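You operate a simulated robot arm through the tools that you are given. There is no shell and no other tool. Be economical: measure what you need, move in short steps, check, and stop when the job is done.

Carry out the task below with a simulated robot arm. There is one attempt and no reset: what you move stays moved.

TASK
Zero the size gauge on the master puck, then gauge the vee block beside it.
Fine: set the puck aside on the bench; the block stays in the gauge with the slide bearing on it.

It is judged by the outcome, as a careful person would: the job done as asked, and still so three seconds after it is handed in. It fails if anything else is knocked over, pushed out of place, dropped, spilled or broken.

THE ROBOT
A 6-joint arm with a two-finger parallel gripper, fixed in place. Base frame: the origin is at the foot of the arm, x ahead of it, y to its left, z up; the work surface is at about z = 0.8. Lengths are in m, angles in degrees, forces in N, time in s.
With the tool pointing down near the work surface it reaches from about 0.24 to 0.64 m from the base axis. Its first joint turns from -66.0 to 66.0 degrees. Payload 2.7 kg.
Tool frame: the origin (TCP) lies between the finger pads and is the grasp point; the fingertips stand 0.023 m ahead of it; z points along the fingers, y is the line along which they close. The gripper opens to 0.094 m. The fingers are 0.038 m wide and 0.01 m thick; the gripper's body (0.054 by 0.096 m) begins 0.039 m behind the TCP.
Orientation is that of the tool frame in the base frame, as a unit quaternion [w, x, y, z]. With the fingers straight down and closing along the base's y, the tool's x points along the base's -x, its y along +y and its z along -z.

THE INTERFACE
- The arm moves only by the tool servo_tool. Its argument "series" is a list of rows, each an object of numbers (a shift or turn left out is 0, a gripper value left out holds the last): "x", "y", "z": the shift along the tool's x, y, z in units of 50 mm (1.0 is 50 mm); "rx", "ry", "rz": the turn, a rotation vector about the tool's x, y, z in units of 6 degrees (1.0 is 6 degrees). In form: [{"x": .., "y": .., "z": .., "rx": .., "ry": .., "rz": ..}, ...]. A call has 1 to 20 rows; each row shifts and turns the commanded pose from where the row before left it, along the tool's axes as they then stand. "fingers" is the opening in per cent of the stroke, from 0 (shut) to 100 (fully open), set as the call begins (left out, the last holds). A call with a number of a shift or a turn outside -1 to 1 is refused whole. A row lasts 0.2 s, in which the tool goes at most 0.05 m and 8.6 degrees; a call with a longer step from one row to the next is refused whole, and so is a gripper value outside its range. A pose out of reach is approached as far as the arm can. The call stops where the force on the tool passes 50 N (or 10 N more than at its start, if that is more) or the arm is blocked; 0.2 s more then pass. The fingers move at their own pace (about 0.045 m/s each) and stop on an object; they squeeze with about 27 N. The grip force told is the motor's: it shows also when the fingers shut on nothing. Time passes only in rows, and 0.2 s behind the last, so rows that do not move let the fingers close. It gives the time, the measured TCP pose, the force on the tool (base axes), the opening and the grip force at its end, in the units of the frame above (readings bear some noise).
- Cameras (640 x 400 px; columns grow to the right, rows downward): "scene" is fixed at [0.0794, -0.4377, 1.4002]; the picture's right is [0.75, -0.67, 0.00], its down [-0.41, -0.46, -0.79] and it looks along [0.52, 0.59, -0.62] (base axes); focal length 318 px, centre (320, 200). "wrist" rides on the gripper at [-0.039, 0, -0.044] in the tool frame; the picture's right is [0.00, -1.00, 0.00], its down [0.97, 0.00, -0.24] and it looks along [0.24, 0.00, 0.97] (tool axes); focal length 218 px, centre (320, 200).
- capture(camera): a new picture of that camera. No time passes.
- pixel_to_xyz(camera, pixels): for up to 12 pixels [column, row] of the newest picture of that camera ("zoom" is the newest enlarged one), the place [x, y, z] in the base frame of the surface seen there, good to about 0.002 m. No time passes.
- enlarge(camera, box): a new picture of the part [left, top, right, bottom] of that camera's present view, enlarged. No time passes.
- hand_in(): hands the job in; it is judged then, once.

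Work in short steps. Measure before you move; look again where a grasp or a placing could have gone wrong, and mend it. You have 80 turns and 54 pictures in all, those below and enlarged ones among them. Open the gripper and draw the arm clear of the work before you hand the job in, unless the task says otherwise; then end with one line.

The tools are called after "Emit:" as a command line: name --argument value ..., lists and objects as JSON in quotes. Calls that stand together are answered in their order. servo_tool: Moves the arm, as the interface text tells. Its arguments: {"type":"object","properties":{"series":{"type":"array"},"fingers":{"type":"number"}},"required":["series"]} The other tools are called the same way: capture (camera) takes a picture; pixel_to_xyz (camera, pixels) gives the place of the surface under pixels of a picture; enlarge (camera, box) takes an enlarged picture of a part of a camera's view; hand_in () hands the job in.

At the start:

```text
t: 0.0
position: [0.3295, -0.0163, 1.186]
tool_rot: [0.0, 0.0, 1.0, 0.0]
ft_force: [-0.1, 0.1, 0.4]
width: 0.0937
grip_force: 0.1
```

scene: 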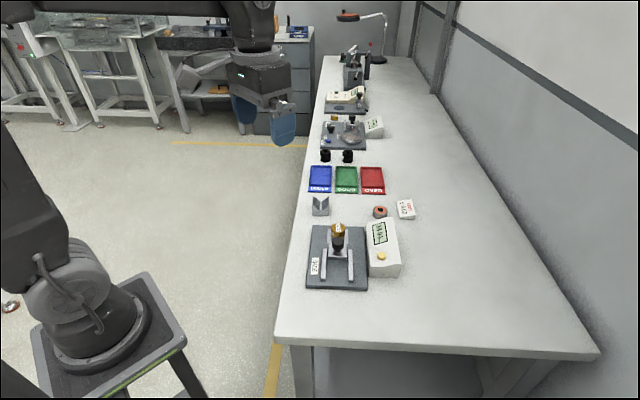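
wrist: 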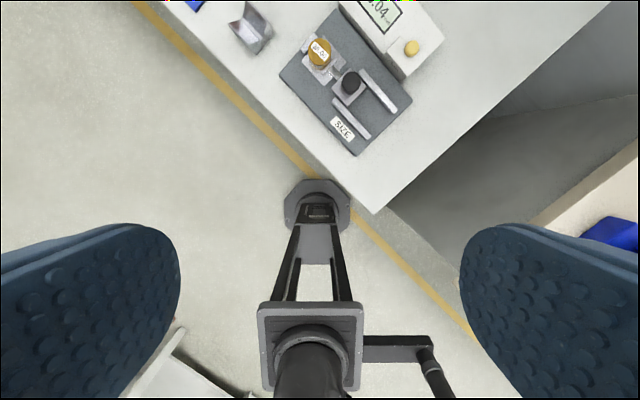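

I'll look closely at the gauge and its surroundings first.

Emit:
enlarge --camera "scene" --box '[290, 180, 430, 300]'

Emit:
enlarge --camera "wrist" --box '[220, 0, 460, 160]'

```text
3.33 times, centred on (360, 240) of scene
```

zoom: 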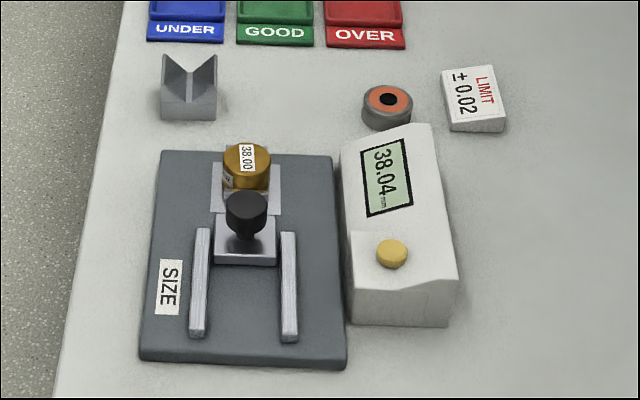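

```text
2.50 times, centred on (340, 80) of wrist
```

zoom: 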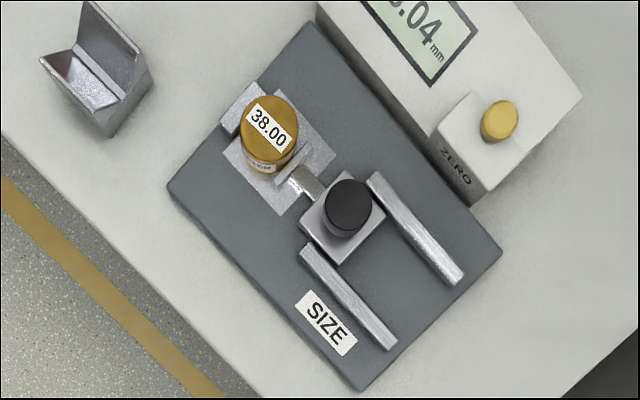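

The puck already sits in the gauge and the display reads 38.04. Next I measure the parts from the zoomed wrist view.

Emit:
pixel_to_xyz --camera "zoom" --pixels '[[348, 200], [268, 122], [240, 105], [500, 115], [390, 180], [455, 280], [305, 255], [388, 342], [310, 205], [345, 260], [280, 206], [235, 150]]'

Emit:
pixel_to_xyz --camera "zoom" --pixels '[[45, 65], [108, 130], [152, 78], [85, 5], [125, 100], [135, 45], [85, 75], [310, 30], [175, 190], [362, 385], [495, 250], [450, 170]]'

```text
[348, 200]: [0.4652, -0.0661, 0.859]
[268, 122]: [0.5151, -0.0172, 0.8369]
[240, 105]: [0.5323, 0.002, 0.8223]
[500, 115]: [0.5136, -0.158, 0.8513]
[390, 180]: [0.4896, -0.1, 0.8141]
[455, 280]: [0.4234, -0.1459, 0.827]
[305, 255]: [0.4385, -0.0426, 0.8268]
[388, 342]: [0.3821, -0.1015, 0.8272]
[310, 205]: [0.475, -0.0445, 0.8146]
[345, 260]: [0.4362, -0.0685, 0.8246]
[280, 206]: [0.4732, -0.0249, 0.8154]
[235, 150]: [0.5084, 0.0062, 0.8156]
```

```text
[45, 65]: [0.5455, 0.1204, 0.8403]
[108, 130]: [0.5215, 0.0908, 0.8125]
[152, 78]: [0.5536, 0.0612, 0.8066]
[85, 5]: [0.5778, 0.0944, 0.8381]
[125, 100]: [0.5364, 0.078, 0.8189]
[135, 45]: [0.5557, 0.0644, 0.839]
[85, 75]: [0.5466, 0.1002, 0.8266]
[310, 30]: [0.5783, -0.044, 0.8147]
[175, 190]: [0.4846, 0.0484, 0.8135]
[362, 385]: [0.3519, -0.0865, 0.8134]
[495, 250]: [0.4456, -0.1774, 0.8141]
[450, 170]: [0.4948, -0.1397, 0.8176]
```

I turn the tool about 45.5° so the fingers close across the gauge axis, and move above the gauge for a closer look.

Emit:
servo_tool --series '[{"rz": -0.948}, {"rz": -0.948}, {"rz": -0.948}, {"rz": -0.948}, {"rz": -0.948}, {"rz": -0.948}, {"rz": -0.948}, {"rz": -0.948}, {"x": -0.39, "y": -0.37, "z": 0.35}, {"x": -0.39, "y": -0.37, "z": 0.35}, {"x": -0.39, "y": -0.37, "z": 0.35}, {"x": -0.39, "y": -0.37, "z": 0.35}, {"x": -0.39, "y": -0.37, "z": 0.35}, {"x": -0.39, "y": -0.37, "z": 0.35}, {}]' --fingers 100

Emit:
capture --camera "wrist"

```text
t: 3.2
position: [0.4905, -0.0107, 1.0804]
tool_rot: [0.0, -0.386, 0.922, 0.001]
ft_force: [-0.4, 0.3, -0.6]
width: 0.0939
grip_force: 0.1
```

```text
49 pictures are left
```

wrist: 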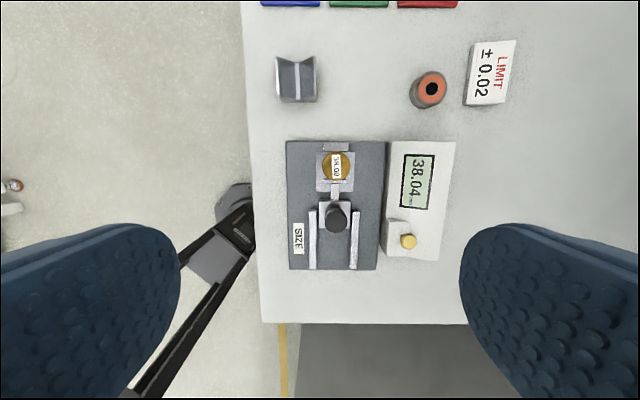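

Emit:
enlarge --camera "wrist" --box '[256, 130, 464, 280]'

Emit:
pixel_to_xyz --camera "wrist" --pixels '[[276, 58], [314, 57], [282, 101], [314, 100], [277, 78], [315, 78], [295, 80], [298, 60], [298, 98]]'

```text
2.67 times, centred on (360, 205) of wrist
```

zoom: 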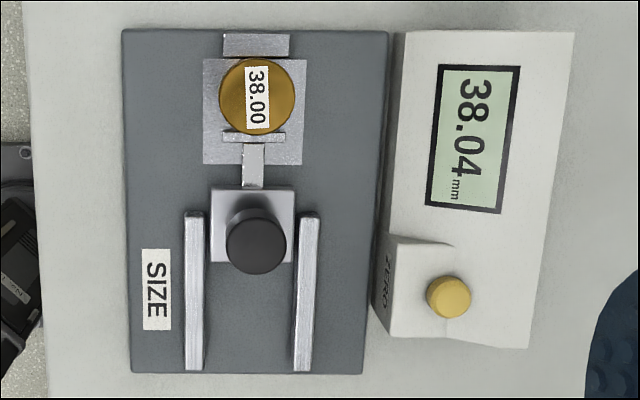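

```text
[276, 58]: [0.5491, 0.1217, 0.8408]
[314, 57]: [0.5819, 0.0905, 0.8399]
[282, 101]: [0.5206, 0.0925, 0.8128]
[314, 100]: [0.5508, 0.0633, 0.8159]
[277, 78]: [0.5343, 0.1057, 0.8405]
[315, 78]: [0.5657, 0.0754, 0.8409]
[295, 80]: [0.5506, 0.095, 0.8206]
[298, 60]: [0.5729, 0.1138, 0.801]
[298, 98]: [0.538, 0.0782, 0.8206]
```

Emit:
pixel_to_xyz --camera "zoom" --pixels '[[257, 95], [257, 58], [221, 95], [294, 90], [256, 45], [252, 136], [252, 160], [214, 205], [290, 205], [256, 245], [449, 297], [240, 195]]'

Emit:
enlarge --camera "wrist" --box '[264, 40, 328, 110]'

```text
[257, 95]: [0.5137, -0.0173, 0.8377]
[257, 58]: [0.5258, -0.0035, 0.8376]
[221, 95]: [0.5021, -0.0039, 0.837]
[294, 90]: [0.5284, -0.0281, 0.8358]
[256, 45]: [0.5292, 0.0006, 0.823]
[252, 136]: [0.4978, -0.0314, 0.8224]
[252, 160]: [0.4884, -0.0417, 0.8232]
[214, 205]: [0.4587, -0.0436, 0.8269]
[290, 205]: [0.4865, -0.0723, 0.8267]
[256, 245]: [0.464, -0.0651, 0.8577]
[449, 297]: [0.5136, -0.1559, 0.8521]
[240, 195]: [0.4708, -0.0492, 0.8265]
```

```text
5.71 times, centred on (296, 75) of wrist
```

zoom: 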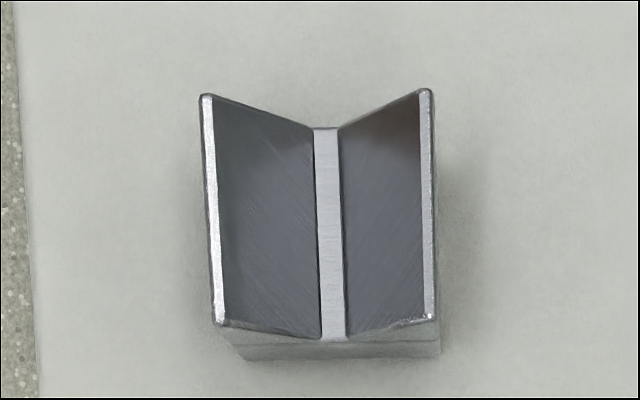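

Emit:
pixel_to_xyz --camera "zoom" --pixels '[[207, 98], [426, 92], [220, 318], [432, 314], [240, 358], [436, 352], [326, 135], [333, 334], [328, 230], [330, 350]]'

Emit:
enlarge --camera "scene" --box '[300, 185, 364, 225]'

```text
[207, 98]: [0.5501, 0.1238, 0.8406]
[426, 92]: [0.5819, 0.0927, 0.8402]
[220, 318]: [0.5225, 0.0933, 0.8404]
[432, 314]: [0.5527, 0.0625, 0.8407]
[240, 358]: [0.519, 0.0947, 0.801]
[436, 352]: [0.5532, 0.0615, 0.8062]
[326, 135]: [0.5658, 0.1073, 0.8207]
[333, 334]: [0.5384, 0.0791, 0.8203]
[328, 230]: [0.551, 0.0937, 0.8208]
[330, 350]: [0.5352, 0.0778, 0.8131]
```

```text
10.00 times, centred on (332, 205) of scene
```

zoom: 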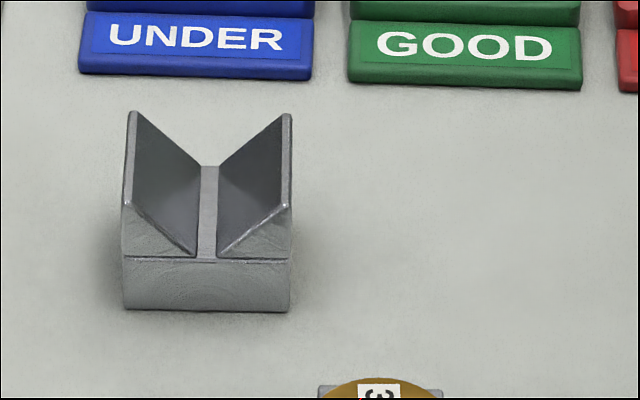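

Before pressing the zero button I check the relief of the display box around it.

Emit:
pixel_to_xyz --camera "wrist" --pixels '[[408, 241], [395, 240], [427, 242], [418, 182], [412, 214], [412, 226], [409, 254], [394, 186], [444, 167], [437, 245], [402, 241], [414, 241]]'

Emit:
enlarge --camera "scene" --box '[310, 210, 406, 290]'

```text
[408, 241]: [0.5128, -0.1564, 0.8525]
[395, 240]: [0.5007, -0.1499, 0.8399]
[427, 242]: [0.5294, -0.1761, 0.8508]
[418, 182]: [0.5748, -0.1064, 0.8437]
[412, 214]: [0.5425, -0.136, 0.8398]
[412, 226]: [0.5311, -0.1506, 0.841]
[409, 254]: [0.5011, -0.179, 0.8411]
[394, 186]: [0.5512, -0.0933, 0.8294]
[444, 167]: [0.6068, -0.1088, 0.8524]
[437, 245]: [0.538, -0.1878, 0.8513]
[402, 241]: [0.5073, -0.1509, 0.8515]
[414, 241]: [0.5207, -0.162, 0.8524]
```

```text
5.00 times, centred on (358, 250) of scene
```

zoom: 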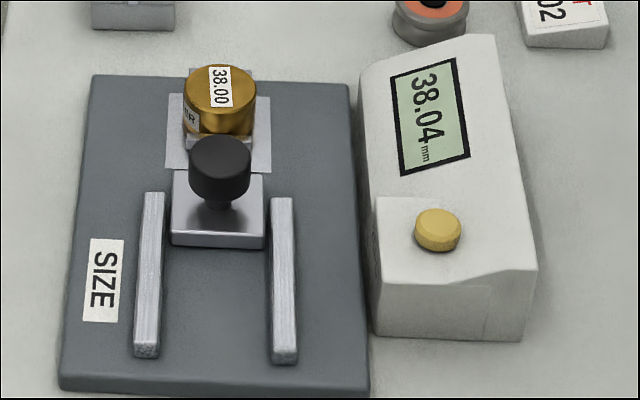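

I go to the knob at (0.4645, -0.0655), stopping above it first with a moderate opening.

Emit:
servo_tool --series '[{"x": 0.3, "y": -0.1, "z": 0.6}, {"x": 0.3, "y": -0.1, "z": 0.6}, {"x": 0.3, "y": -0.1, "z": 0.6}, {"x": 0.246, "y": -0.096, "z": 0.6}, {"z": 0.8}, {}]' --fingers 60

Emit:
capture --camera "wrist"

```text
t: 4.6
position: [0.464, -0.0671, 0.923]
tool_rot: [0.0, -0.386, 0.922, 0.0]
ft_force: [-0.3, -0.7, 0.5]
width: 0.0563
grip_force: 0.0
```

```text
44 pictures are left
```

wrist: 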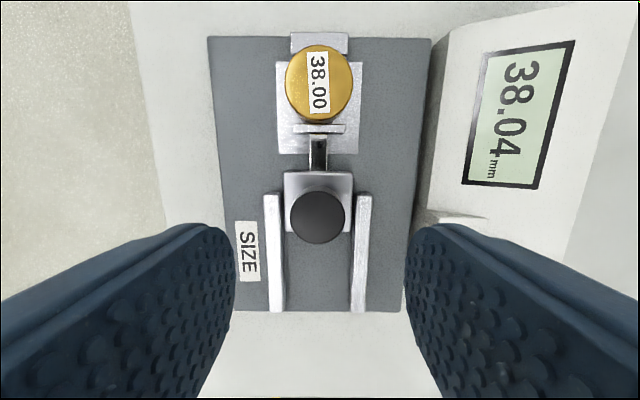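

Emit:
enlarge --camera "wrist" --box '[270, 25, 370, 145]'

Emit:
pixel_to_xyz --camera "wrist" --pixels '[[317, 217], [291, 217], [343, 217], [317, 195], [317, 240], [320, 127], [319, 45], [319, 118], [286, 83], [353, 83]]'

```text
3.33 times, centred on (320, 85) of wrist
```

zoom: 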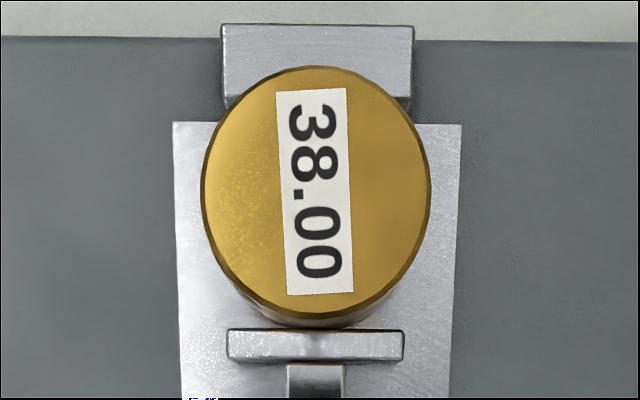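

```text
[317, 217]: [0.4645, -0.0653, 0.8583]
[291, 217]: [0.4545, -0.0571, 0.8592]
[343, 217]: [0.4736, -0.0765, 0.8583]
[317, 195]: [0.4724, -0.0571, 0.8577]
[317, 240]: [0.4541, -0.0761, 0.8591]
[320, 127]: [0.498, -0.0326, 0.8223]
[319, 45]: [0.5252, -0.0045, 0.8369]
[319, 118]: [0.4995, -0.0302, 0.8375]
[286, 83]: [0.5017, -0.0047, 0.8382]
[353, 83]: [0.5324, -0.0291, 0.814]
```

The knob is centred between the fingers; I go down to it and close.

Emit:
servo_tool --series '[{"z": 0.5}, {"z": 0.5}, {"z": 0.28}, {}]'

Emit:
servo_tool --series '[{}, {}, {}, {}]' --fingers 10

Emit:
capture --camera "wrist"

```text
t: 5.6
position: [0.4648, -0.0647, 0.8576]
tool_rot: [0.0, -0.387, 0.922, 0.0]
ft_force: [0.1, 0.1, -0.5]
width: 0.0561
grip_force: 0.0
```

```text
t: 6.6
position: [0.4649, -0.0653, 0.8564]
tool_rot: [0.001, -0.386, 0.922, 0.0]
ft_force: [7.6, -9.0, -4.1]
width: 0.0296
grip_force: 45.2
```

```text
42 pictures are left
```

wrist: 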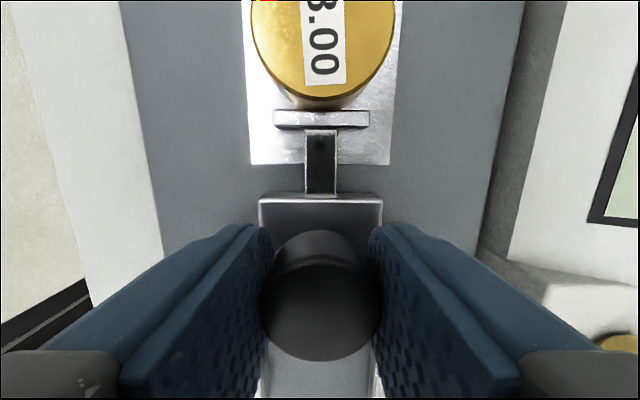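

The knob is held with a side force of about 12 N along -v, so I relax sideways by 1 mm and nudge gently toward the puck to confirm contact.

Emit:
servo_tool --series '[{"y": -0.02}, {"x": -0.02}, {}]'

Emit:
enlarge --camera "scene" --box '[310, 210, 406, 290]'

```text
t: 7.4
position: [0.465, -0.0665, 0.8563]
tool_rot: [-0.001, -0.387, 0.922, 0.0]
ft_force: [-10.2, -6.6, 6.4]
width: 0.0297
grip_force: 45.5
```

```text
5.00 times, centred on (358, 250) of scene
```

zoom: 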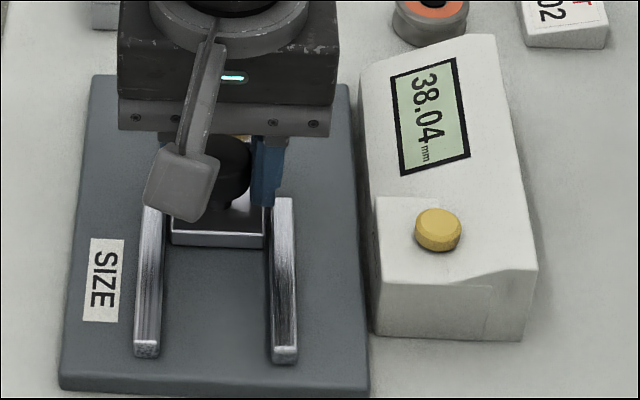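

The slide pushes back about 12 N along -u and the display stays at 38.04, so it bears firmly on the puck. I release, rise, close the fingers and go above the zero button.

Emit:
servo_tool --series '[{}, {}, {}, {"z": -0.4}, {"z": -0.6}, {"z": -0.6}, {}]' --fingers 60

Emit:
servo_tool --series '[{"x": 0.155, "y": -0.485}, {"x": 0.155, "y": -0.485}, {"x": 0.155, "y": -0.485}, {"x": 0.155, "y": -0.485}, {}, {}, {}]' --fingers 0

Emit:
capture --camera "wrist"

```text
t: 9.0
position: [0.4655, -0.0685, 0.9371]
tool_rot: [-0.001, -0.387, 0.922, 0.0]
ft_force: [0.4, -0.2, 0.8]
width: 0.0565
grip_force: 0.1
```

```text
t: 10.6
position: [0.5128, -0.1565, 0.9356]
tool_rot: [0.001, -0.386, 0.922, 0.0]
ft_force: [0.3, -0.2, 0.4]
width: 0.0001
grip_force: 27.4
```

```text
40 pictures are left
```

wrist: 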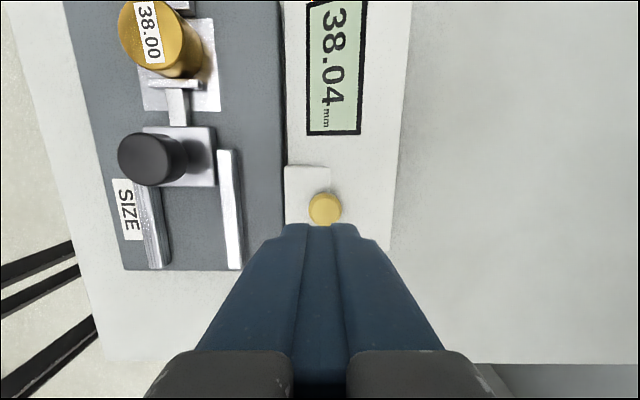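

I'm above the button; tips are at about 0.913 and the button top at 0.852. I go down to just over it, then on in 1 mm rows.

Emit:
servo_tool --series '[{"z": 0.5}, {"z": 0.5}, {"z": 0.1}, {"z": 0.02}, {"z": 0.02}, {"z": 0.02}]'

Emit:
enlarge --camera "scene" --box '[310, 210, 422, 290]'

```text
t: 12.0
position: [0.513, -0.1572, 0.8772]
tool_rot: [0.0, -0.386, 0.922, 0.001]
ft_force: [-1.5, -0.4, -0.5]
width: 0.0
grip_force: 27.3
```

```text
5.00 times, centred on (366, 250) of scene
```

zoom: 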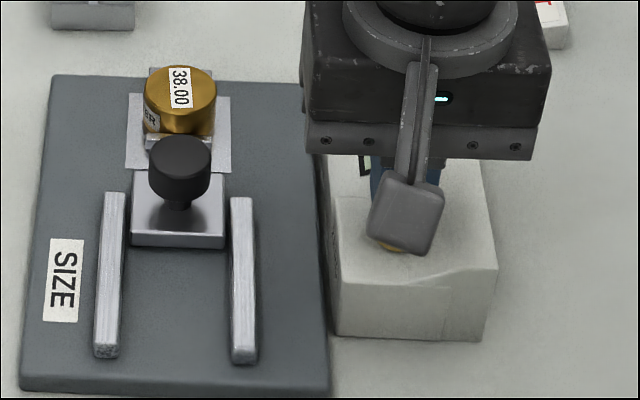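

Emit:
servo_tool --series '[{"z": 0.02}, {"z": 0.02}, {"z": 0.02}, {"z": 0.02}]'

```text
t: 13.0
position: [0.5139, -0.1562, 0.8752]
tool_rot: [0.0, -0.386, 0.922, 0.0]
ft_force: [0.0, -0.4, -0.4]
width: 0.0
grip_force: 26.9
```

Emit:
servo_tool --series '[{"z": 0.02}, {"z": 0.02}, {}]'

```text
t: 13.8
position: [0.5113, -0.1552, 0.8734]
tool_rot: [-0.001, -0.387, 0.922, 0.0]
ft_force: [0.3, -0.4, 0.7]
width: 0.0
grip_force: 26.8
```

Emit:
servo_tool --series '[{"z": 0.02}, {"z": 0.02}, {}]'

Emit:
capture --camera "wrist"

```text
t: 14.6
position: [0.5131, -0.1565, 0.8706]
tool_rot: [0.0, -0.387, 0.922, 0.0]
ft_force: [-0.1, 0.6, 1.9]
width: 0.0
grip_force: 26.8
```

```text
38 pictures are left
```

wrist: 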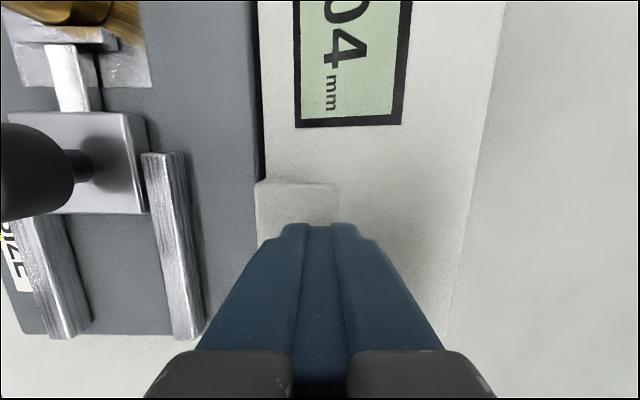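

Force begins to show (1.9 N at tip z about 0.848) and the display still ends in 04. I press on a little.

Emit:
servo_tool --series '[{"z": 0.02}, {"z": 0.02}, {}]'

Emit:
capture --camera "wrist"

```text
t: 15.4
position: [0.5124, -0.1564, 0.8703]
tool_rot: [0.001, -0.387, 0.922, 0.0]
ft_force: [0.7, -2.0, 2.1]
width: 0.0
grip_force: 27.1
```

```text
37 pictures are left
```

wrist: 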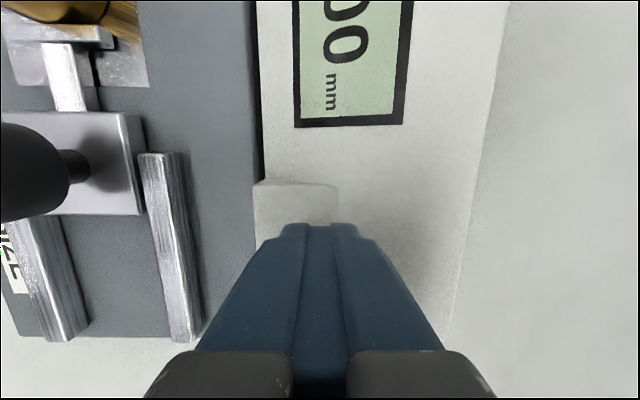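

The display now ends in 00: zeroed. I rise off, open and go back over the knob.

Emit:
servo_tool --series '[{"z": -0.4}, {"z": -0.6}, {"z": -0.6}, {"x": -0.155, "y": 0.485}, {"x": -0.155, "y": 0.485}, {"x": -0.155, "y": 0.485}, {"x": -0.155, "y": 0.485}, {}]'

Emit:
servo_tool --series '[{}, {}, {}, {}]' --fingers 60

Emit:
capture --camera "wrist"

```text
t: 17.2
position: [0.4655, -0.063, 0.9496]
tool_rot: [0.0, -0.387, 0.922, 0.0]
ft_force: [0.4, -0.7, -0.6]
width: 0.0
grip_force: 27.0
```

```text
t: 18.2
position: [0.4658, -0.0652, 0.9499]
tool_rot: [0.0, -0.387, 0.922, -0.001]
ft_force: [-0.7, 0.3, 0.7]
width: 0.0562
grip_force: 0.0
```

```text
36 pictures are left
```

wrist: 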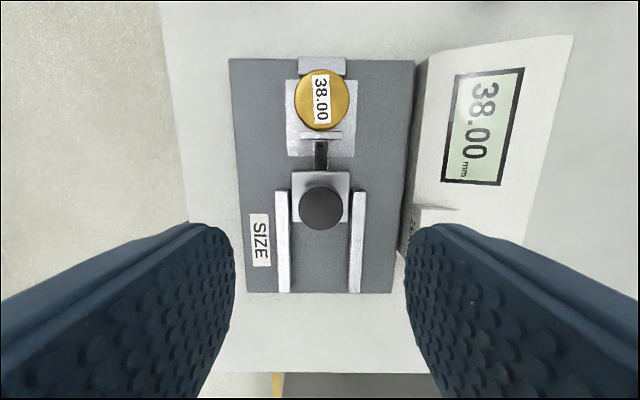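

It reads 38.00. Now I grip the knob and draw the slide back 20 mm.

Emit:
servo_tool --series '[{"z": 0.6}, {"z": 0.6}, {"z": 0.62}, {}]'

Emit:
servo_tool --series '[{}, {}, {}, {}]' --fingers 10

Emit:
servo_tool --series '[{"x": 0.05}, {"x": 0.1}, {"x": 0.1}, {"x": 0.1}, {"x": 0.05}, {}]'

Emit:
capture --camera "wrist"

```text
t: 19.2
position: [0.4663, -0.0624, 0.8592]
tool_rot: [-0.001, -0.387, 0.922, 0.001]
ft_force: [0.0, 0.6, 0.0]
width: 0.0565
grip_force: 0.1
```

```text
t: 20.2
position: [0.467, -0.0617, 0.8586]
tool_rot: [0.001, -0.387, 0.922, -0.001]
ft_force: [6.8, -6.0, -5.6]
width: 0.0295
grip_force: 44.8
```

```text
t: 21.6
position: [0.4522, -0.078, 0.8588]
tool_rot: [-0.001, -0.387, 0.922, 0.001]
ft_force: [-11.8, 10.7, 16.2]
width: 0.0295
grip_force: 44.9
```

```text
35 pictures are left
```

wrist: 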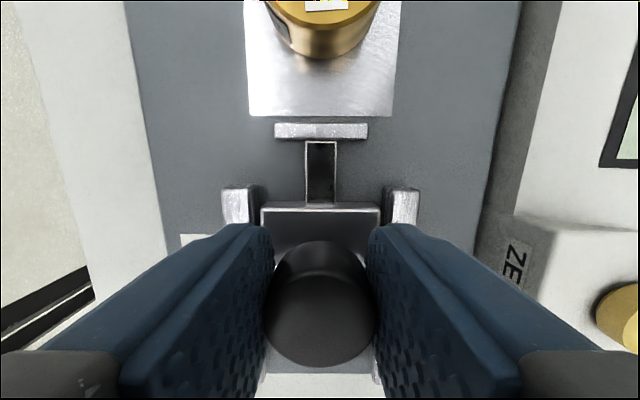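

The slide slid back about 20 mm with no pull along its axis. I release, rise and look whether it stays.

Emit:
servo_tool --series '[{"y": 0.02, "z": -0.02}, {}, {}, {}]' --fingers 60

Emit:
servo_tool --series '[{"z": -0.5}, {"z": -0.7}, {"z": -0.7}, {"x": -0.5}, {"x": -0.5}, {}]'

Emit:
capture --camera "wrist"

```text
t: 22.6
position: [0.4518, -0.0781, 0.8588]
tool_rot: [0.0, -0.387, 0.922, 0.0]
ft_force: [-0.2, 0.6, 0.4]
width: 0.0564
grip_force: 0.0
```

```text
t: 24.0
position: [0.4854, -0.0444, 0.9566]
tool_rot: [0.0, -0.387, 0.922, 0.0]
ft_force: [-0.2, 0.4, -0.4]
width: 0.0563
grip_force: 0.1
```

```text
34 pictures are left
```

wrist: 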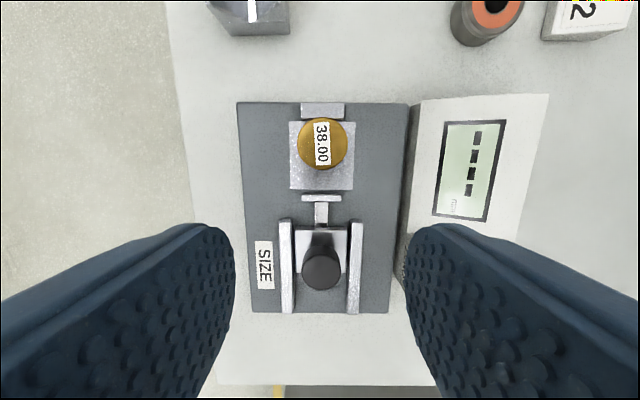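

The slide stays put and the display shows dashes. I measure the puck for the grasp.

Emit:
pixel_to_xyz --camera "wrist" --pixels '[[322, 122], [322, 164], [301, 143], [344, 143], [322, 143], [322, 110], [322, 178], [322, 198], [312, 240]]'

```text
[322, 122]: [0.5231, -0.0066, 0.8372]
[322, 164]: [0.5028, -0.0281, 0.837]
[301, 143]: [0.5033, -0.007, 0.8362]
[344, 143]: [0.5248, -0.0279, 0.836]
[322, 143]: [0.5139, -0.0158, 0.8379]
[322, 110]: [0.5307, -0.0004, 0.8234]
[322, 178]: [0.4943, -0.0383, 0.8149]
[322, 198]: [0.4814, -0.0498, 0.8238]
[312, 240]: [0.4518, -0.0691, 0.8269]
```

Emit:
servo_tool --series '[{"x": -0.4, "y": -0.01}, {"x": -0.384}, {"z": 0.7}, {"z": 0.7}, {"z": 0.7}, {"z": 0.19}, {}]'

Emit:
servo_tool --series '[{}, {}, {}, {}]' --fingers 20

Emit:
capture --camera "wrist"

```text
t: 25.6
position: [0.5157, -0.0159, 0.8381]
tool_rot: [-0.001, -0.387, 0.922, 0.0]
ft_force: [0.4, 0.8, -0.2]
width: 0.0564
grip_force: 0.1
```

```text
t: 26.6
position: [0.5171, -0.0163, 0.8378]
tool_rot: [0.0, -0.387, 0.922, 0.0]
ft_force: [-0.9, 1.9, -1.1]
width: 0.0376
grip_force: 26.7
```

```text
33 pictures are left
```

wrist: 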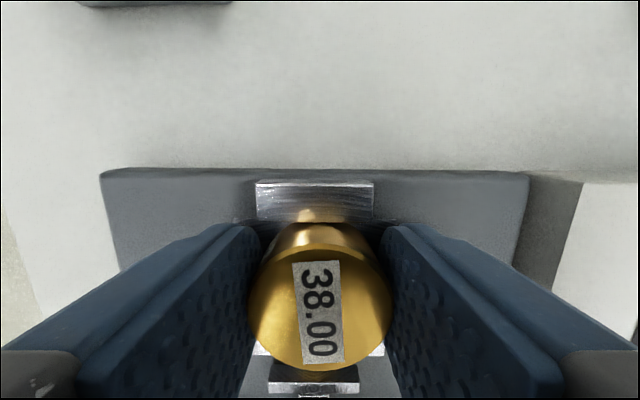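

The puck is held (37.6 mm). I lift it and carry it to free bench right of the vee block, around (0.605, 0.04).

Emit:
servo_tool --series '[{"z": -0.2}, {"z": -0.4}, {"z": -0.6}, {"x": -0.35, "y": -0.084}, {"x": -0.35, "y": -0.084}, {"x": -0.35, "y": -0.084}, {"x": -0.35, "y": -0.084}, {"x": -0.35, "y": -0.084}, {"x": -0.338, "y": -0.082}, {}]'

Emit:
capture --camera "scene"

Emit:
capture --camera "wrist"

```text
t: 28.8
position: [0.6064, 0.043, 0.8975]
tool_rot: [0.0, -0.387, 0.922, 0.0]
ft_force: [0.2, 0.5, -2.0]
width: 0.0371
grip_force: 26.4
```

```text
32 pictures are left
```

scene: 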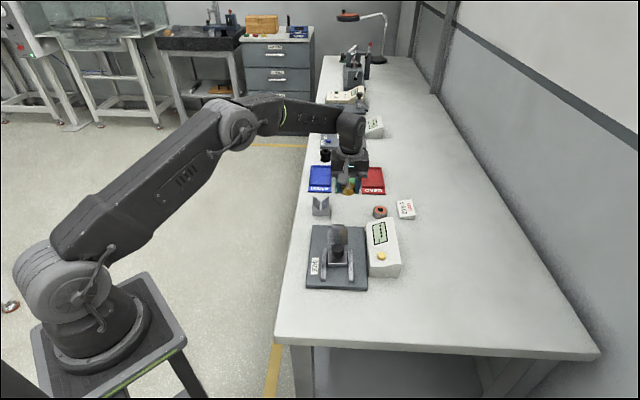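

```text
31 pictures are left
```

wrist: 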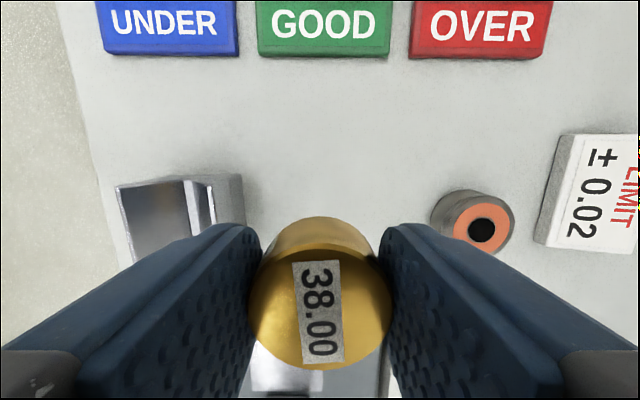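

The spot below is clear on both sides. I lower it 70 mm, then gently on to contact.

Emit:
servo_tool --series '[{"z": 0.5}, {"z": 0.5}, {"z": 0.3}, {"z": 0.1}, {}]'

Emit:
servo_tool --series '[{"z": 0.02}, {"z": 0.02}, {"z": 0.02}, {}]'

```text
t: 30.0
position: [0.604, 0.0406, 0.8305]
tool_rot: [-0.001, -0.387, 0.922, 0.0]
ft_force: [0.6, -1.0, -1.9]
width: 0.0371
grip_force: 27.1
```

```text
t: 31.0
position: [0.6043, 0.0417, 0.8275]
tool_rot: [0.0, -0.386, 0.922, 0.001]
ft_force: [-1.0, 0.6, -1.9]
width: 0.037
grip_force: 27.5
```

Emit:
servo_tool --series '[{"z": 0.02}, {"z": 0.02}, {}]'

```text
t: 31.8
position: [0.6067, 0.0413, 0.8252]
tool_rot: [0.0, -0.387, 0.922, -0.001]
ft_force: [-1.1, 0.8, -1.7]
width: 0.0374
grip_force: 27.1
```

Emit:
servo_tool --series '[{"z": 0.02}, {}]'

Emit:
enlarge --camera "scene" --box '[310, 160, 390, 220]'

```text
t: 32.4
position: [0.6055, 0.0411, 0.8255]
tool_rot: [0.0, -0.387, 0.922, 0.0]
ft_force: [-0.7, -0.5, -2.3]
width: 0.0372
grip_force: 27.2
```

```text
6.67 times, centred on (350, 190) of scene
```

zoom: 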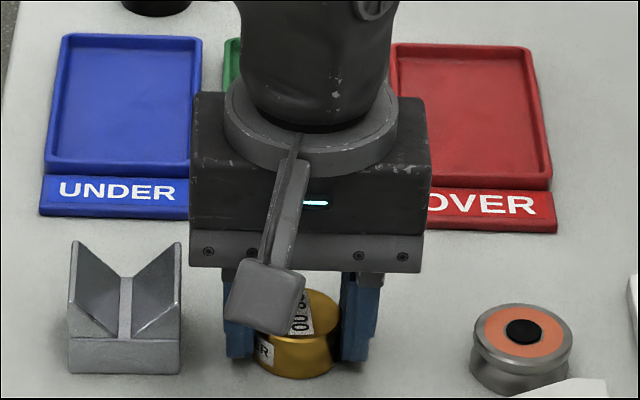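

Emit:
servo_tool --series '[{"z": 0.02}, {"z": 0.02}, {}]'

```text
t: 33.2
position: [0.6062, 0.0405, 0.824]
tool_rot: [0.001, -0.387, 0.922, 0.0]
ft_force: [-6.0, -1.1, 15.5]
width: 0.037
grip_force: 27.3
```

Contact with the bench (15 N upward). I ease up slightly, open, and rise.

Emit:
servo_tool --series '[{"z": -0.02}, {}, {}, {}]' --fingers 60

Emit:
servo_tool --series '[{"z": -0.3}, {"z": -0.6}, {"z": -0.7}, {"z": -0.8}, {"x": 0.3, "y": 0.5}, {"x": 0.3, "y": 0.5}, {"x": 0.2, "y": 0.5}, {}]'

Emit:
capture --camera "wrist"

```text
t: 34.2
position: [0.6044, 0.0398, 0.8229]
tool_rot: [-0.001, -0.387, 0.922, 0.0]
ft_force: [3.5, -0.5, 3.5]
width: 0.0547
grip_force: 0.0
```

```text
t: 36.0
position: [0.5257, 0.065, 0.9406]
tool_rot: [0.0, -0.387, 0.922, 0.0]
ft_force: [-0.5, -0.1, 0.7]
width: 0.0565
grip_force: 0.1
```

```text
29 pictures are left
```

wrist: 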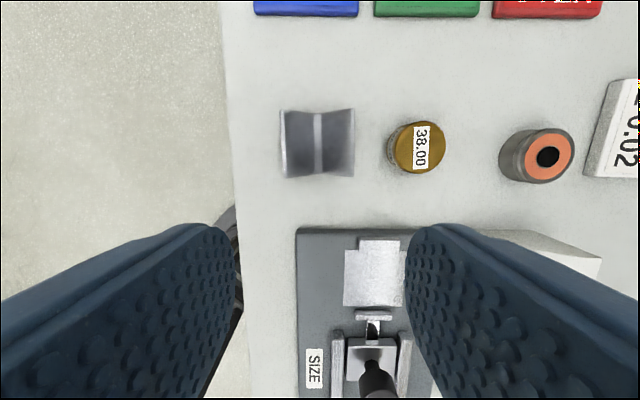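

The puck stands on the bench. I measure the vee block and the empty gauge from here.

Emit:
enlarge --camera "wrist" --box '[270, 95, 370, 190]'

Emit:
pixel_to_xyz --camera "wrist" --pixels '[[282, 111], [353, 110], [287, 175], [353, 175], [360, 242], [398, 242], [360, 249], [398, 249], [346, 252], [346, 303], [403, 303], [374, 315]]'

```text
4.21 times, centred on (320, 142) of wrist
```

zoom: 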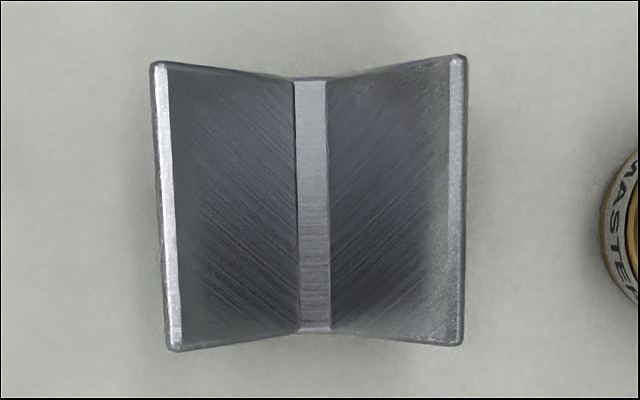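

```text
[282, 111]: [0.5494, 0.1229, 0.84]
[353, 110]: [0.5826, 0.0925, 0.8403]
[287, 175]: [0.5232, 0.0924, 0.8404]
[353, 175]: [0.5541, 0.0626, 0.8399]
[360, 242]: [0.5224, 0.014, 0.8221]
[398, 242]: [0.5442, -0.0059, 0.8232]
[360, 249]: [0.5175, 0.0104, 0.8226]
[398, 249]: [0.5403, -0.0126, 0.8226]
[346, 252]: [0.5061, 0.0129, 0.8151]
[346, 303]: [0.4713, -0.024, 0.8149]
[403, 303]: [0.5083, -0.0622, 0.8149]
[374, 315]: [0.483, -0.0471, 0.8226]
```

The block centre is about (0.5523, 0.0926), top 0.840. I open to 64 mm, shift 39 mm along +u and go down to grip its sides.

Emit:
servo_tool --series '[{"x": -0.4}, {"x": -0.38}, {"z": 0.6}, {"z": 0.6}, {"z": 0.6}, {"z": 0.3}, {}]' --fingers 68

Emit:
capture --camera "wrist"

```text
t: 37.6
position: [0.5507, 0.0922, 0.8367]
tool_rot: [0.0, -0.387, 0.922, 0.0]
ft_force: [0.6, -0.9, 0.3]
width: 0.0637
grip_force: 0.1
```

```text
27 pictures are left
```

wrist: 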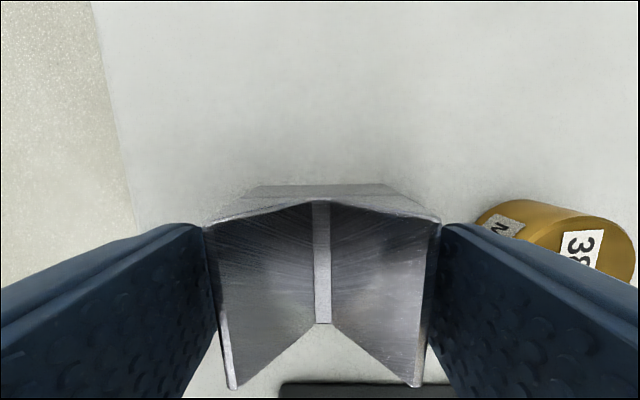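

The fingers straddle the block evenly; I close and lift it.

Emit:
servo_tool --series '[{}, {}, {}, {}]' --fingers 20

Emit:
servo_tool --series '[{"z": -0.2}, {"z": -0.5}, {"z": -0.7}, {"rz": 0.15}, {}]'

Emit:
capture --camera "wrist"

```text
t: 38.6
position: [0.5496, 0.0921, 0.836]
tool_rot: [0.0, -0.386, 0.922, 0.0]
ft_force: [1.0, -0.3, 0.3]
width: 0.0478
grip_force: 27.5
```

```text
t: 39.8
position: [0.5518, 0.0911, 0.9074]
tool_rot: [0.0, -0.38, 0.925, 0.0]
ft_force: [-0.6, 0.1, -4.4]
width: 0.048
grip_force: 26.9
```

```text
26 pictures are left
```

wrist: 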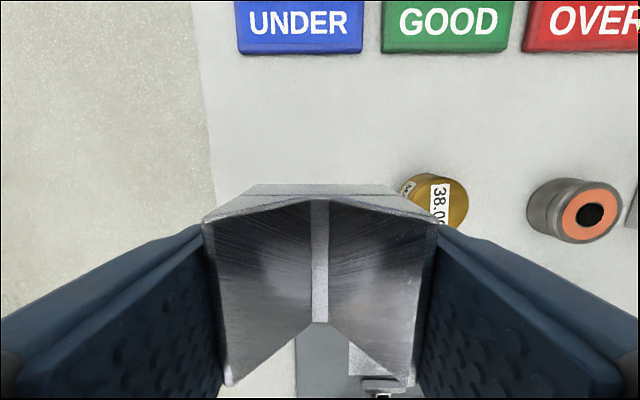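

Held at 47.8 mm and square in the fingers. I carry it over the pad, about 5 mm short of the anvil, still high.

Emit:
servo_tool --series '[{"x": 0.365, "y": -0.17}, {"x": 0.365, "y": -0.17}, {"x": 0.365, "y": -0.17}, {"x": 0.365, "y": -0.17}, {"x": 0.365, "y": -0.17}, {"x": 0.363, "y": -0.166}, {}]'

Emit:
capture --camera "wrist"

Emit:
enlarge --camera "scene" --box '[310, 200, 390, 260]'

```text
t: 41.4
position: [0.5097, -0.0205, 0.9056]
tool_rot: [0.0, -0.38, 0.925, 0.0]
ft_force: [-0.6, -0.5, -4.0]
width: 0.0477
grip_force: 27.4
```

```text
25 pictures are left
```

wrist: 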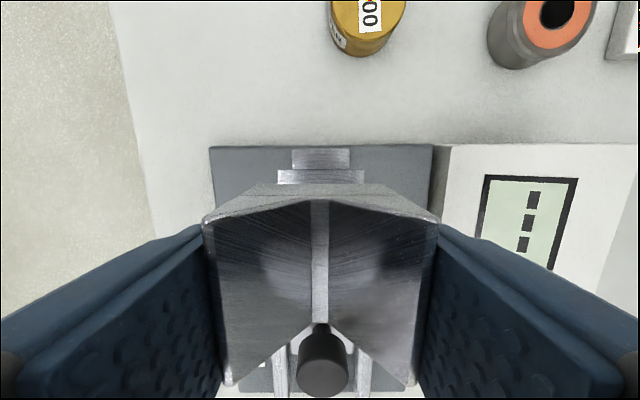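

```text
6.67 times, centred on (350, 230) of scene
```

zoom: 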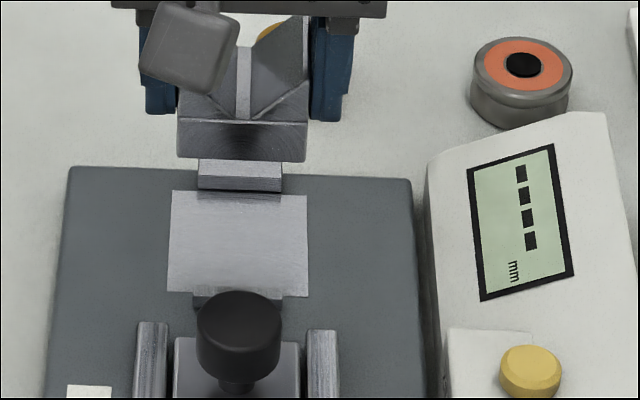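

Aligned with the gauge. I lower 40 mm and look at the gap to the anvil.

Emit:
servo_tool --series '[{"z": 0.3}, {"z": 0.3}, {"z": 0.2}, {}]'

Emit:
enlarge --camera "wrist" --box '[180, 130, 460, 305]'

Emit:
enlarge --camera "scene" --box '[310, 210, 374, 258]'

```text
t: 42.4
position: [0.5084, -0.0208, 0.8659]
tool_rot: [0.0, -0.38, 0.925, -0.001]
ft_force: [0.0, 0.1, -5.3]
width: 0.0476
grip_force: 27.0
```

```text
2.29 times, centred on (320, 218) of wrist
```

zoom: 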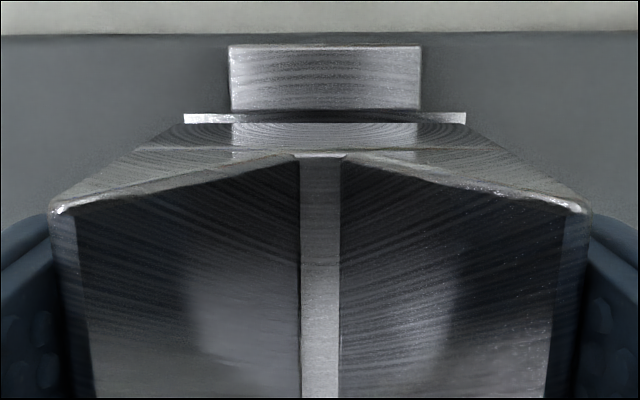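

```text
8.33 times, centred on (342, 234) of scene
```

zoom: 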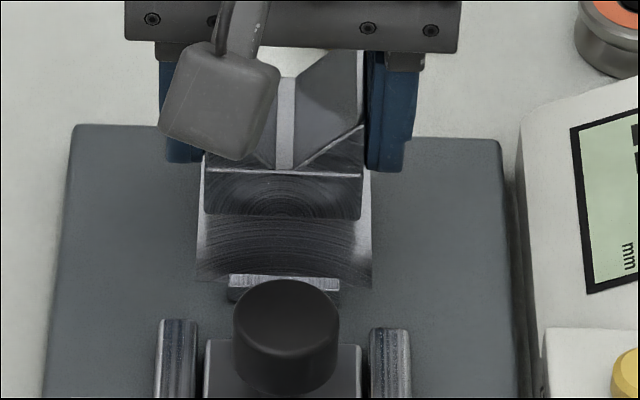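

Emit:
pixel_to_xyz --camera "wrist" --pixels '[[320, 184], [300, 185], [345, 185], [320, 192], [260, 212], [380, 212], [320, 165], [320, 174], [265, 179], [320, 188]]'

```text
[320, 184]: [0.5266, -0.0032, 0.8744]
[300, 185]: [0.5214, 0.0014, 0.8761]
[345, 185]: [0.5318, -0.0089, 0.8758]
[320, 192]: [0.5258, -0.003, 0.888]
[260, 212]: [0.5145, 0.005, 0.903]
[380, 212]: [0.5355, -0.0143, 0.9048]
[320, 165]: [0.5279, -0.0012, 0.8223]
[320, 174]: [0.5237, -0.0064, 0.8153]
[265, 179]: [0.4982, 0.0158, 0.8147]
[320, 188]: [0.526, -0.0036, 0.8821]
```

The block's front face is within about 1 mm of the anvil face plane; I back off 4 mm before going lower and check again.

Emit:
servo_tool --series '[{"x": 0.08}, {"z": 0.1}, {}]'

Emit:
enlarge --camera "wrist" --box '[240, 140, 400, 240]'

Emit:
pixel_to_xyz --camera "zoom" --pixels '[[320, 60], [320, 90], [320, 100], [320, 110], [320, 120], [320, 130], [320, 140], [320, 160], [320, 180]]'

```text
t: 43.2
position: [0.5058, -0.0238, 0.8595]
tool_rot: [0.0, -0.38, 0.925, -0.001]
ft_force: [-0.9, 0.2, -5.7]
width: 0.0478
grip_force: 26.6
```

```text
4.00 times, centred on (320, 190) of wrist
```

zoom: 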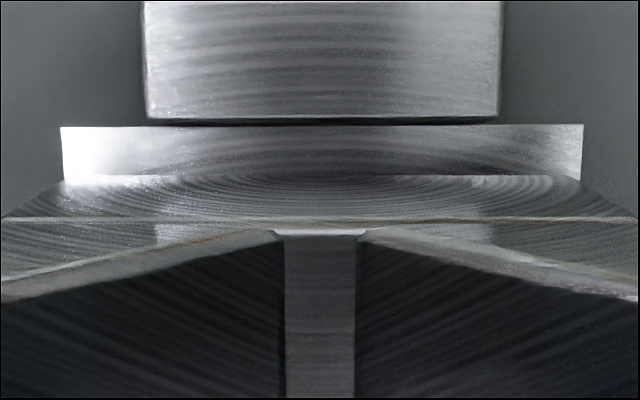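

```text
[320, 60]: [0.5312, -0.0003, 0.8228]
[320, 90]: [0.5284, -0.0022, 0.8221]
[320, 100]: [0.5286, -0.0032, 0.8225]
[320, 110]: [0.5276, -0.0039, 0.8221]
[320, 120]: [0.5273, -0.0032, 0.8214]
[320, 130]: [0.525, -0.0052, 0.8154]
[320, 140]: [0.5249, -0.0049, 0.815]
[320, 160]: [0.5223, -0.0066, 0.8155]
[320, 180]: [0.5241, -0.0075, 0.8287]
```

The gap is about 5 mm, so it's clear of the anvil. I lower onto the pad.

Emit:
servo_tool --series '[{"z": 0.1}, {"z": 0.06}, {"z": 0.02}, {}]'

Emit:
servo_tool --series '[{"z": 0.02}, {}]'

```text
t: 44.2
position: [0.5048, -0.0225, 0.8528]
tool_rot: [0.001, -0.379, 0.925, -0.001]
ft_force: [0.6, 0.1, -3.9]
width: 0.0478
grip_force: 27.2
```

```text
t: 44.8
position: [0.5042, -0.0244, 0.8521]
tool_rot: [0.0, -0.379, 0.925, -0.001]
ft_force: [0.5, 0.0, -5.6]
width: 0.048
grip_force: 26.8
```

Emit:
servo_tool --series '[{"z": 0.02}, {}]'

Emit:
servo_tool --series '[{"z": 0.02}, {}]'

```text
t: 45.4
position: [0.5058, -0.0237, 0.8505]
tool_rot: [0.0, -0.38, 0.925, 0.0]
ft_force: [-0.8, 0.2, -5.4]
width: 0.0474
grip_force: 26.7
```

```text
t: 46.0
position: [0.5052, -0.0225, 0.849]
tool_rot: [0.0, -0.379, 0.925, -0.001]
ft_force: [-0.4, -0.2, -4.6]
width: 0.048
grip_force: 26.9
```

Emit:
servo_tool --series '[{"z": 0.02}, {}]'

Emit:
servo_tool --series '[{"z": 0.02}, {}]'

```text
t: 46.6
position: [0.5054, -0.0236, 0.8518]
tool_rot: [0.001, -0.379, 0.925, 0.0]
ft_force: [-3.9, 0.0, 5.7]
width: 0.048
grip_force: 27.2
```

```text
t: 47.2
position: [0.5051, -0.0238, 0.8508]
tool_rot: [0.003, -0.38, 0.925, -0.001]
ft_force: [-0.4, 6.7, 12.9]
width: 0.0478
grip_force: 26.9
```

On the pad. I ease up 1 mm and slide it toward the anvil.

Emit:
servo_tool --series '[{"z": -0.02}, {"x": -0.03}, {"x": -0.03}, {"x": -0.02}, {}]'

Emit:
enlarge --camera "wrist" --box '[240, 140, 400, 240]'

```text
t: 48.4
position: [0.5083, -0.0205, 0.8495]
tool_rot: [0.0, -0.379, 0.925, 0.0]
ft_force: [-2.4, -6.2, 13.0]
width: 0.0481
grip_force: 27.3
```

```text
4.00 times, centred on (320, 190) of wrist
```

zoom: 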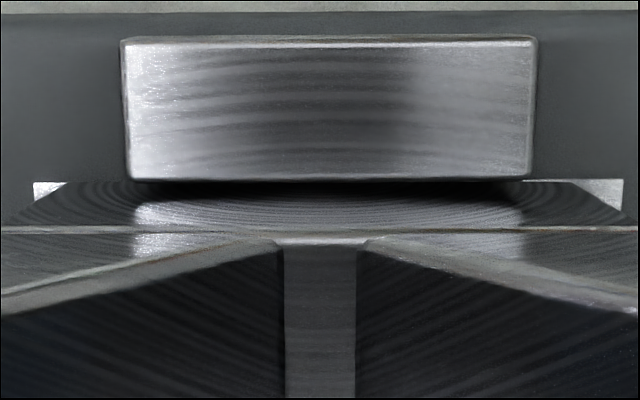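

Nearly touching; one more millimetre.

Emit:
servo_tool --series '[{"x": -0.02}, {}]'

Emit:
servo_tool --series '[{"x": -0.02}, {}]'

```text
t: 49.0
position: [0.5091, -0.0202, 0.8493]
tool_rot: [-0.001, -0.379, 0.926, 0.0]
ft_force: [-5.3, -6.3, 8.0]
width: 0.048
grip_force: 26.9
```

```text
t: 49.6
position: [0.5083, -0.0204, 0.8483]
tool_rot: [-0.001, -0.38, 0.925, 0.0]
ft_force: [-14.4, -12.9, 7.7]
width: 0.048
grip_force: 26.7
```

The block meets the anvil (19 N along -u). I relax 1 mm, release, rise and back off over the knob to look.

Emit:
servo_tool --series '[{"x": 0.02}, {}]'

Emit:
servo_tool --series '[{}, {}, {}, {}]' --fingers 66

Emit:
servo_tool --series '[{"z": -0.3}, {"z": -0.6}, {"z": -0.7}, {"z": -0.6}, {"x": 0.5}, {"x": 0.5}, {}]'

Emit:
capture --camera "wrist"

```text
t: 50.2
position: [0.5087, -0.0193, 0.849]
tool_rot: [-0.001, -0.38, 0.925, 0.001]
ft_force: [-6.2, -14.7, -4.9]
width: 0.0478
grip_force: 26.7
```

```text
t: 51.2
position: [0.5095, -0.018, 0.8502]
tool_rot: [0.001, -0.379, 0.925, 0.0]
ft_force: [0.3, 1.0, -0.5]
width: 0.0621
grip_force: 0.1
```

```text
t: 52.8
position: [0.4738, -0.0563, 0.9603]
tool_rot: [0.0, -0.381, 0.925, 0.0]
ft_force: [-0.2, -0.1, 0.3]
width: 0.0619
grip_force: 0.1
```

```text
19 pictures are left
```

wrist: 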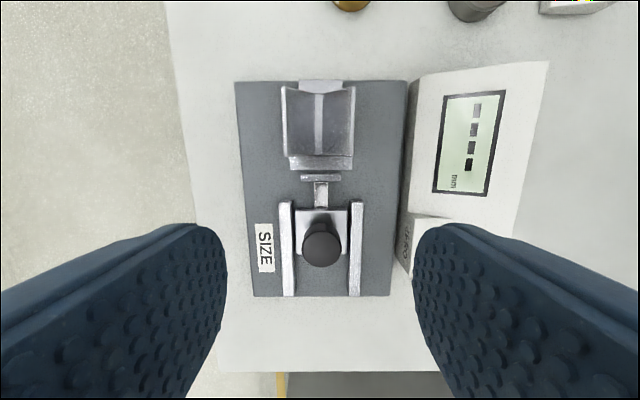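

The block is seated against the anvil on the pad. I measure the knob, block rear and jaw.

Emit:
pixel_to_xyz --camera "wrist" --pixels '[[322, 243], [303, 243], [341, 243], [322, 225], [322, 262], [320, 178], [320, 168]]'

```text
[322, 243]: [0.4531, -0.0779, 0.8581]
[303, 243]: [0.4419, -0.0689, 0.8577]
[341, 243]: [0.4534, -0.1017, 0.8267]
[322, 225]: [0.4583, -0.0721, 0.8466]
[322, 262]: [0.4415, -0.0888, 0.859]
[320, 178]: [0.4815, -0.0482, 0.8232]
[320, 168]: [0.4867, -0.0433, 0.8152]
```

Emit:
servo_tool --series '[{"x": 0.33, "y": -0.01}, {"x": 0.3}, {"z": 0.6}, {"z": 0.6}, {"z": 0.6}, {"z": 0.23}, {}]' --fingers 60

Emit:
servo_tool --series '[{}, {}, {}, {}]' --fingers 10

Emit:
capture --camera "wrist"

```text
t: 54.4
position: [0.452, -0.0782, 0.8585]
tool_rot: [0.0, -0.379, 0.925, -0.001]
ft_force: [0.8, -0.3, 0.1]
width: 0.0563
grip_force: 0.1
```

```text
t: 55.4
position: [0.4532, -0.0768, 0.8572]
tool_rot: [0.001, -0.379, 0.925, -0.001]
ft_force: [5.3, -5.5, -4.1]
width: 0.0297
grip_force: 45.7
```

```text
18 pictures are left
```

wrist: 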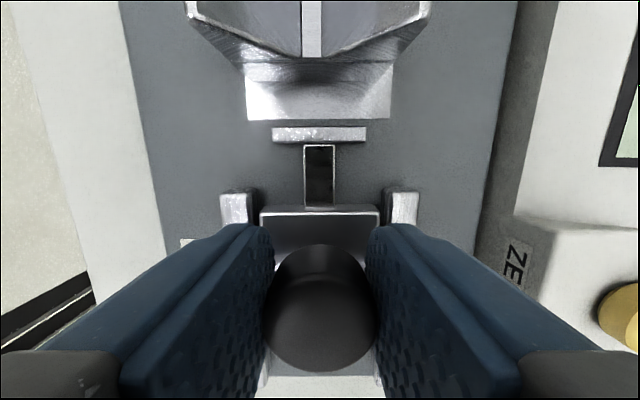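

Knob gripped. I slide it forward 12 mm, then in small steps to contact.

Emit:
servo_tool --series '[{"x": -0.06, "y": -0.01}, {"x": -0.06}, {"x": -0.06}, {"x": -0.06}, {}]'

Emit:
capture --camera "wrist"

```text
t: 56.6
position: [0.4611, -0.0691, 0.8584]
tool_rot: [0.0, -0.381, 0.925, -0.001]
ft_force: [13.3, -9.4, -9.1]
width: 0.0295
grip_force: 44.9
```

```text
17 pictures are left
```

wrist: 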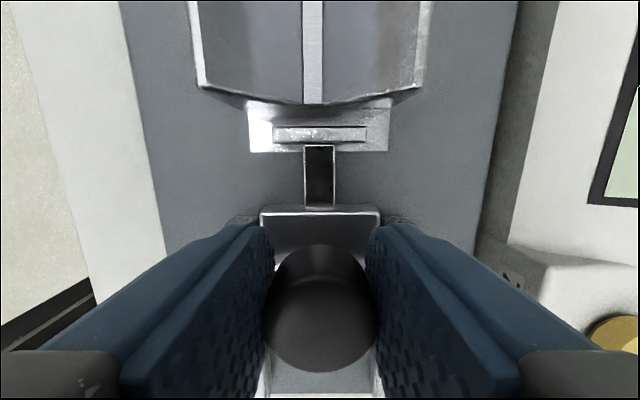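

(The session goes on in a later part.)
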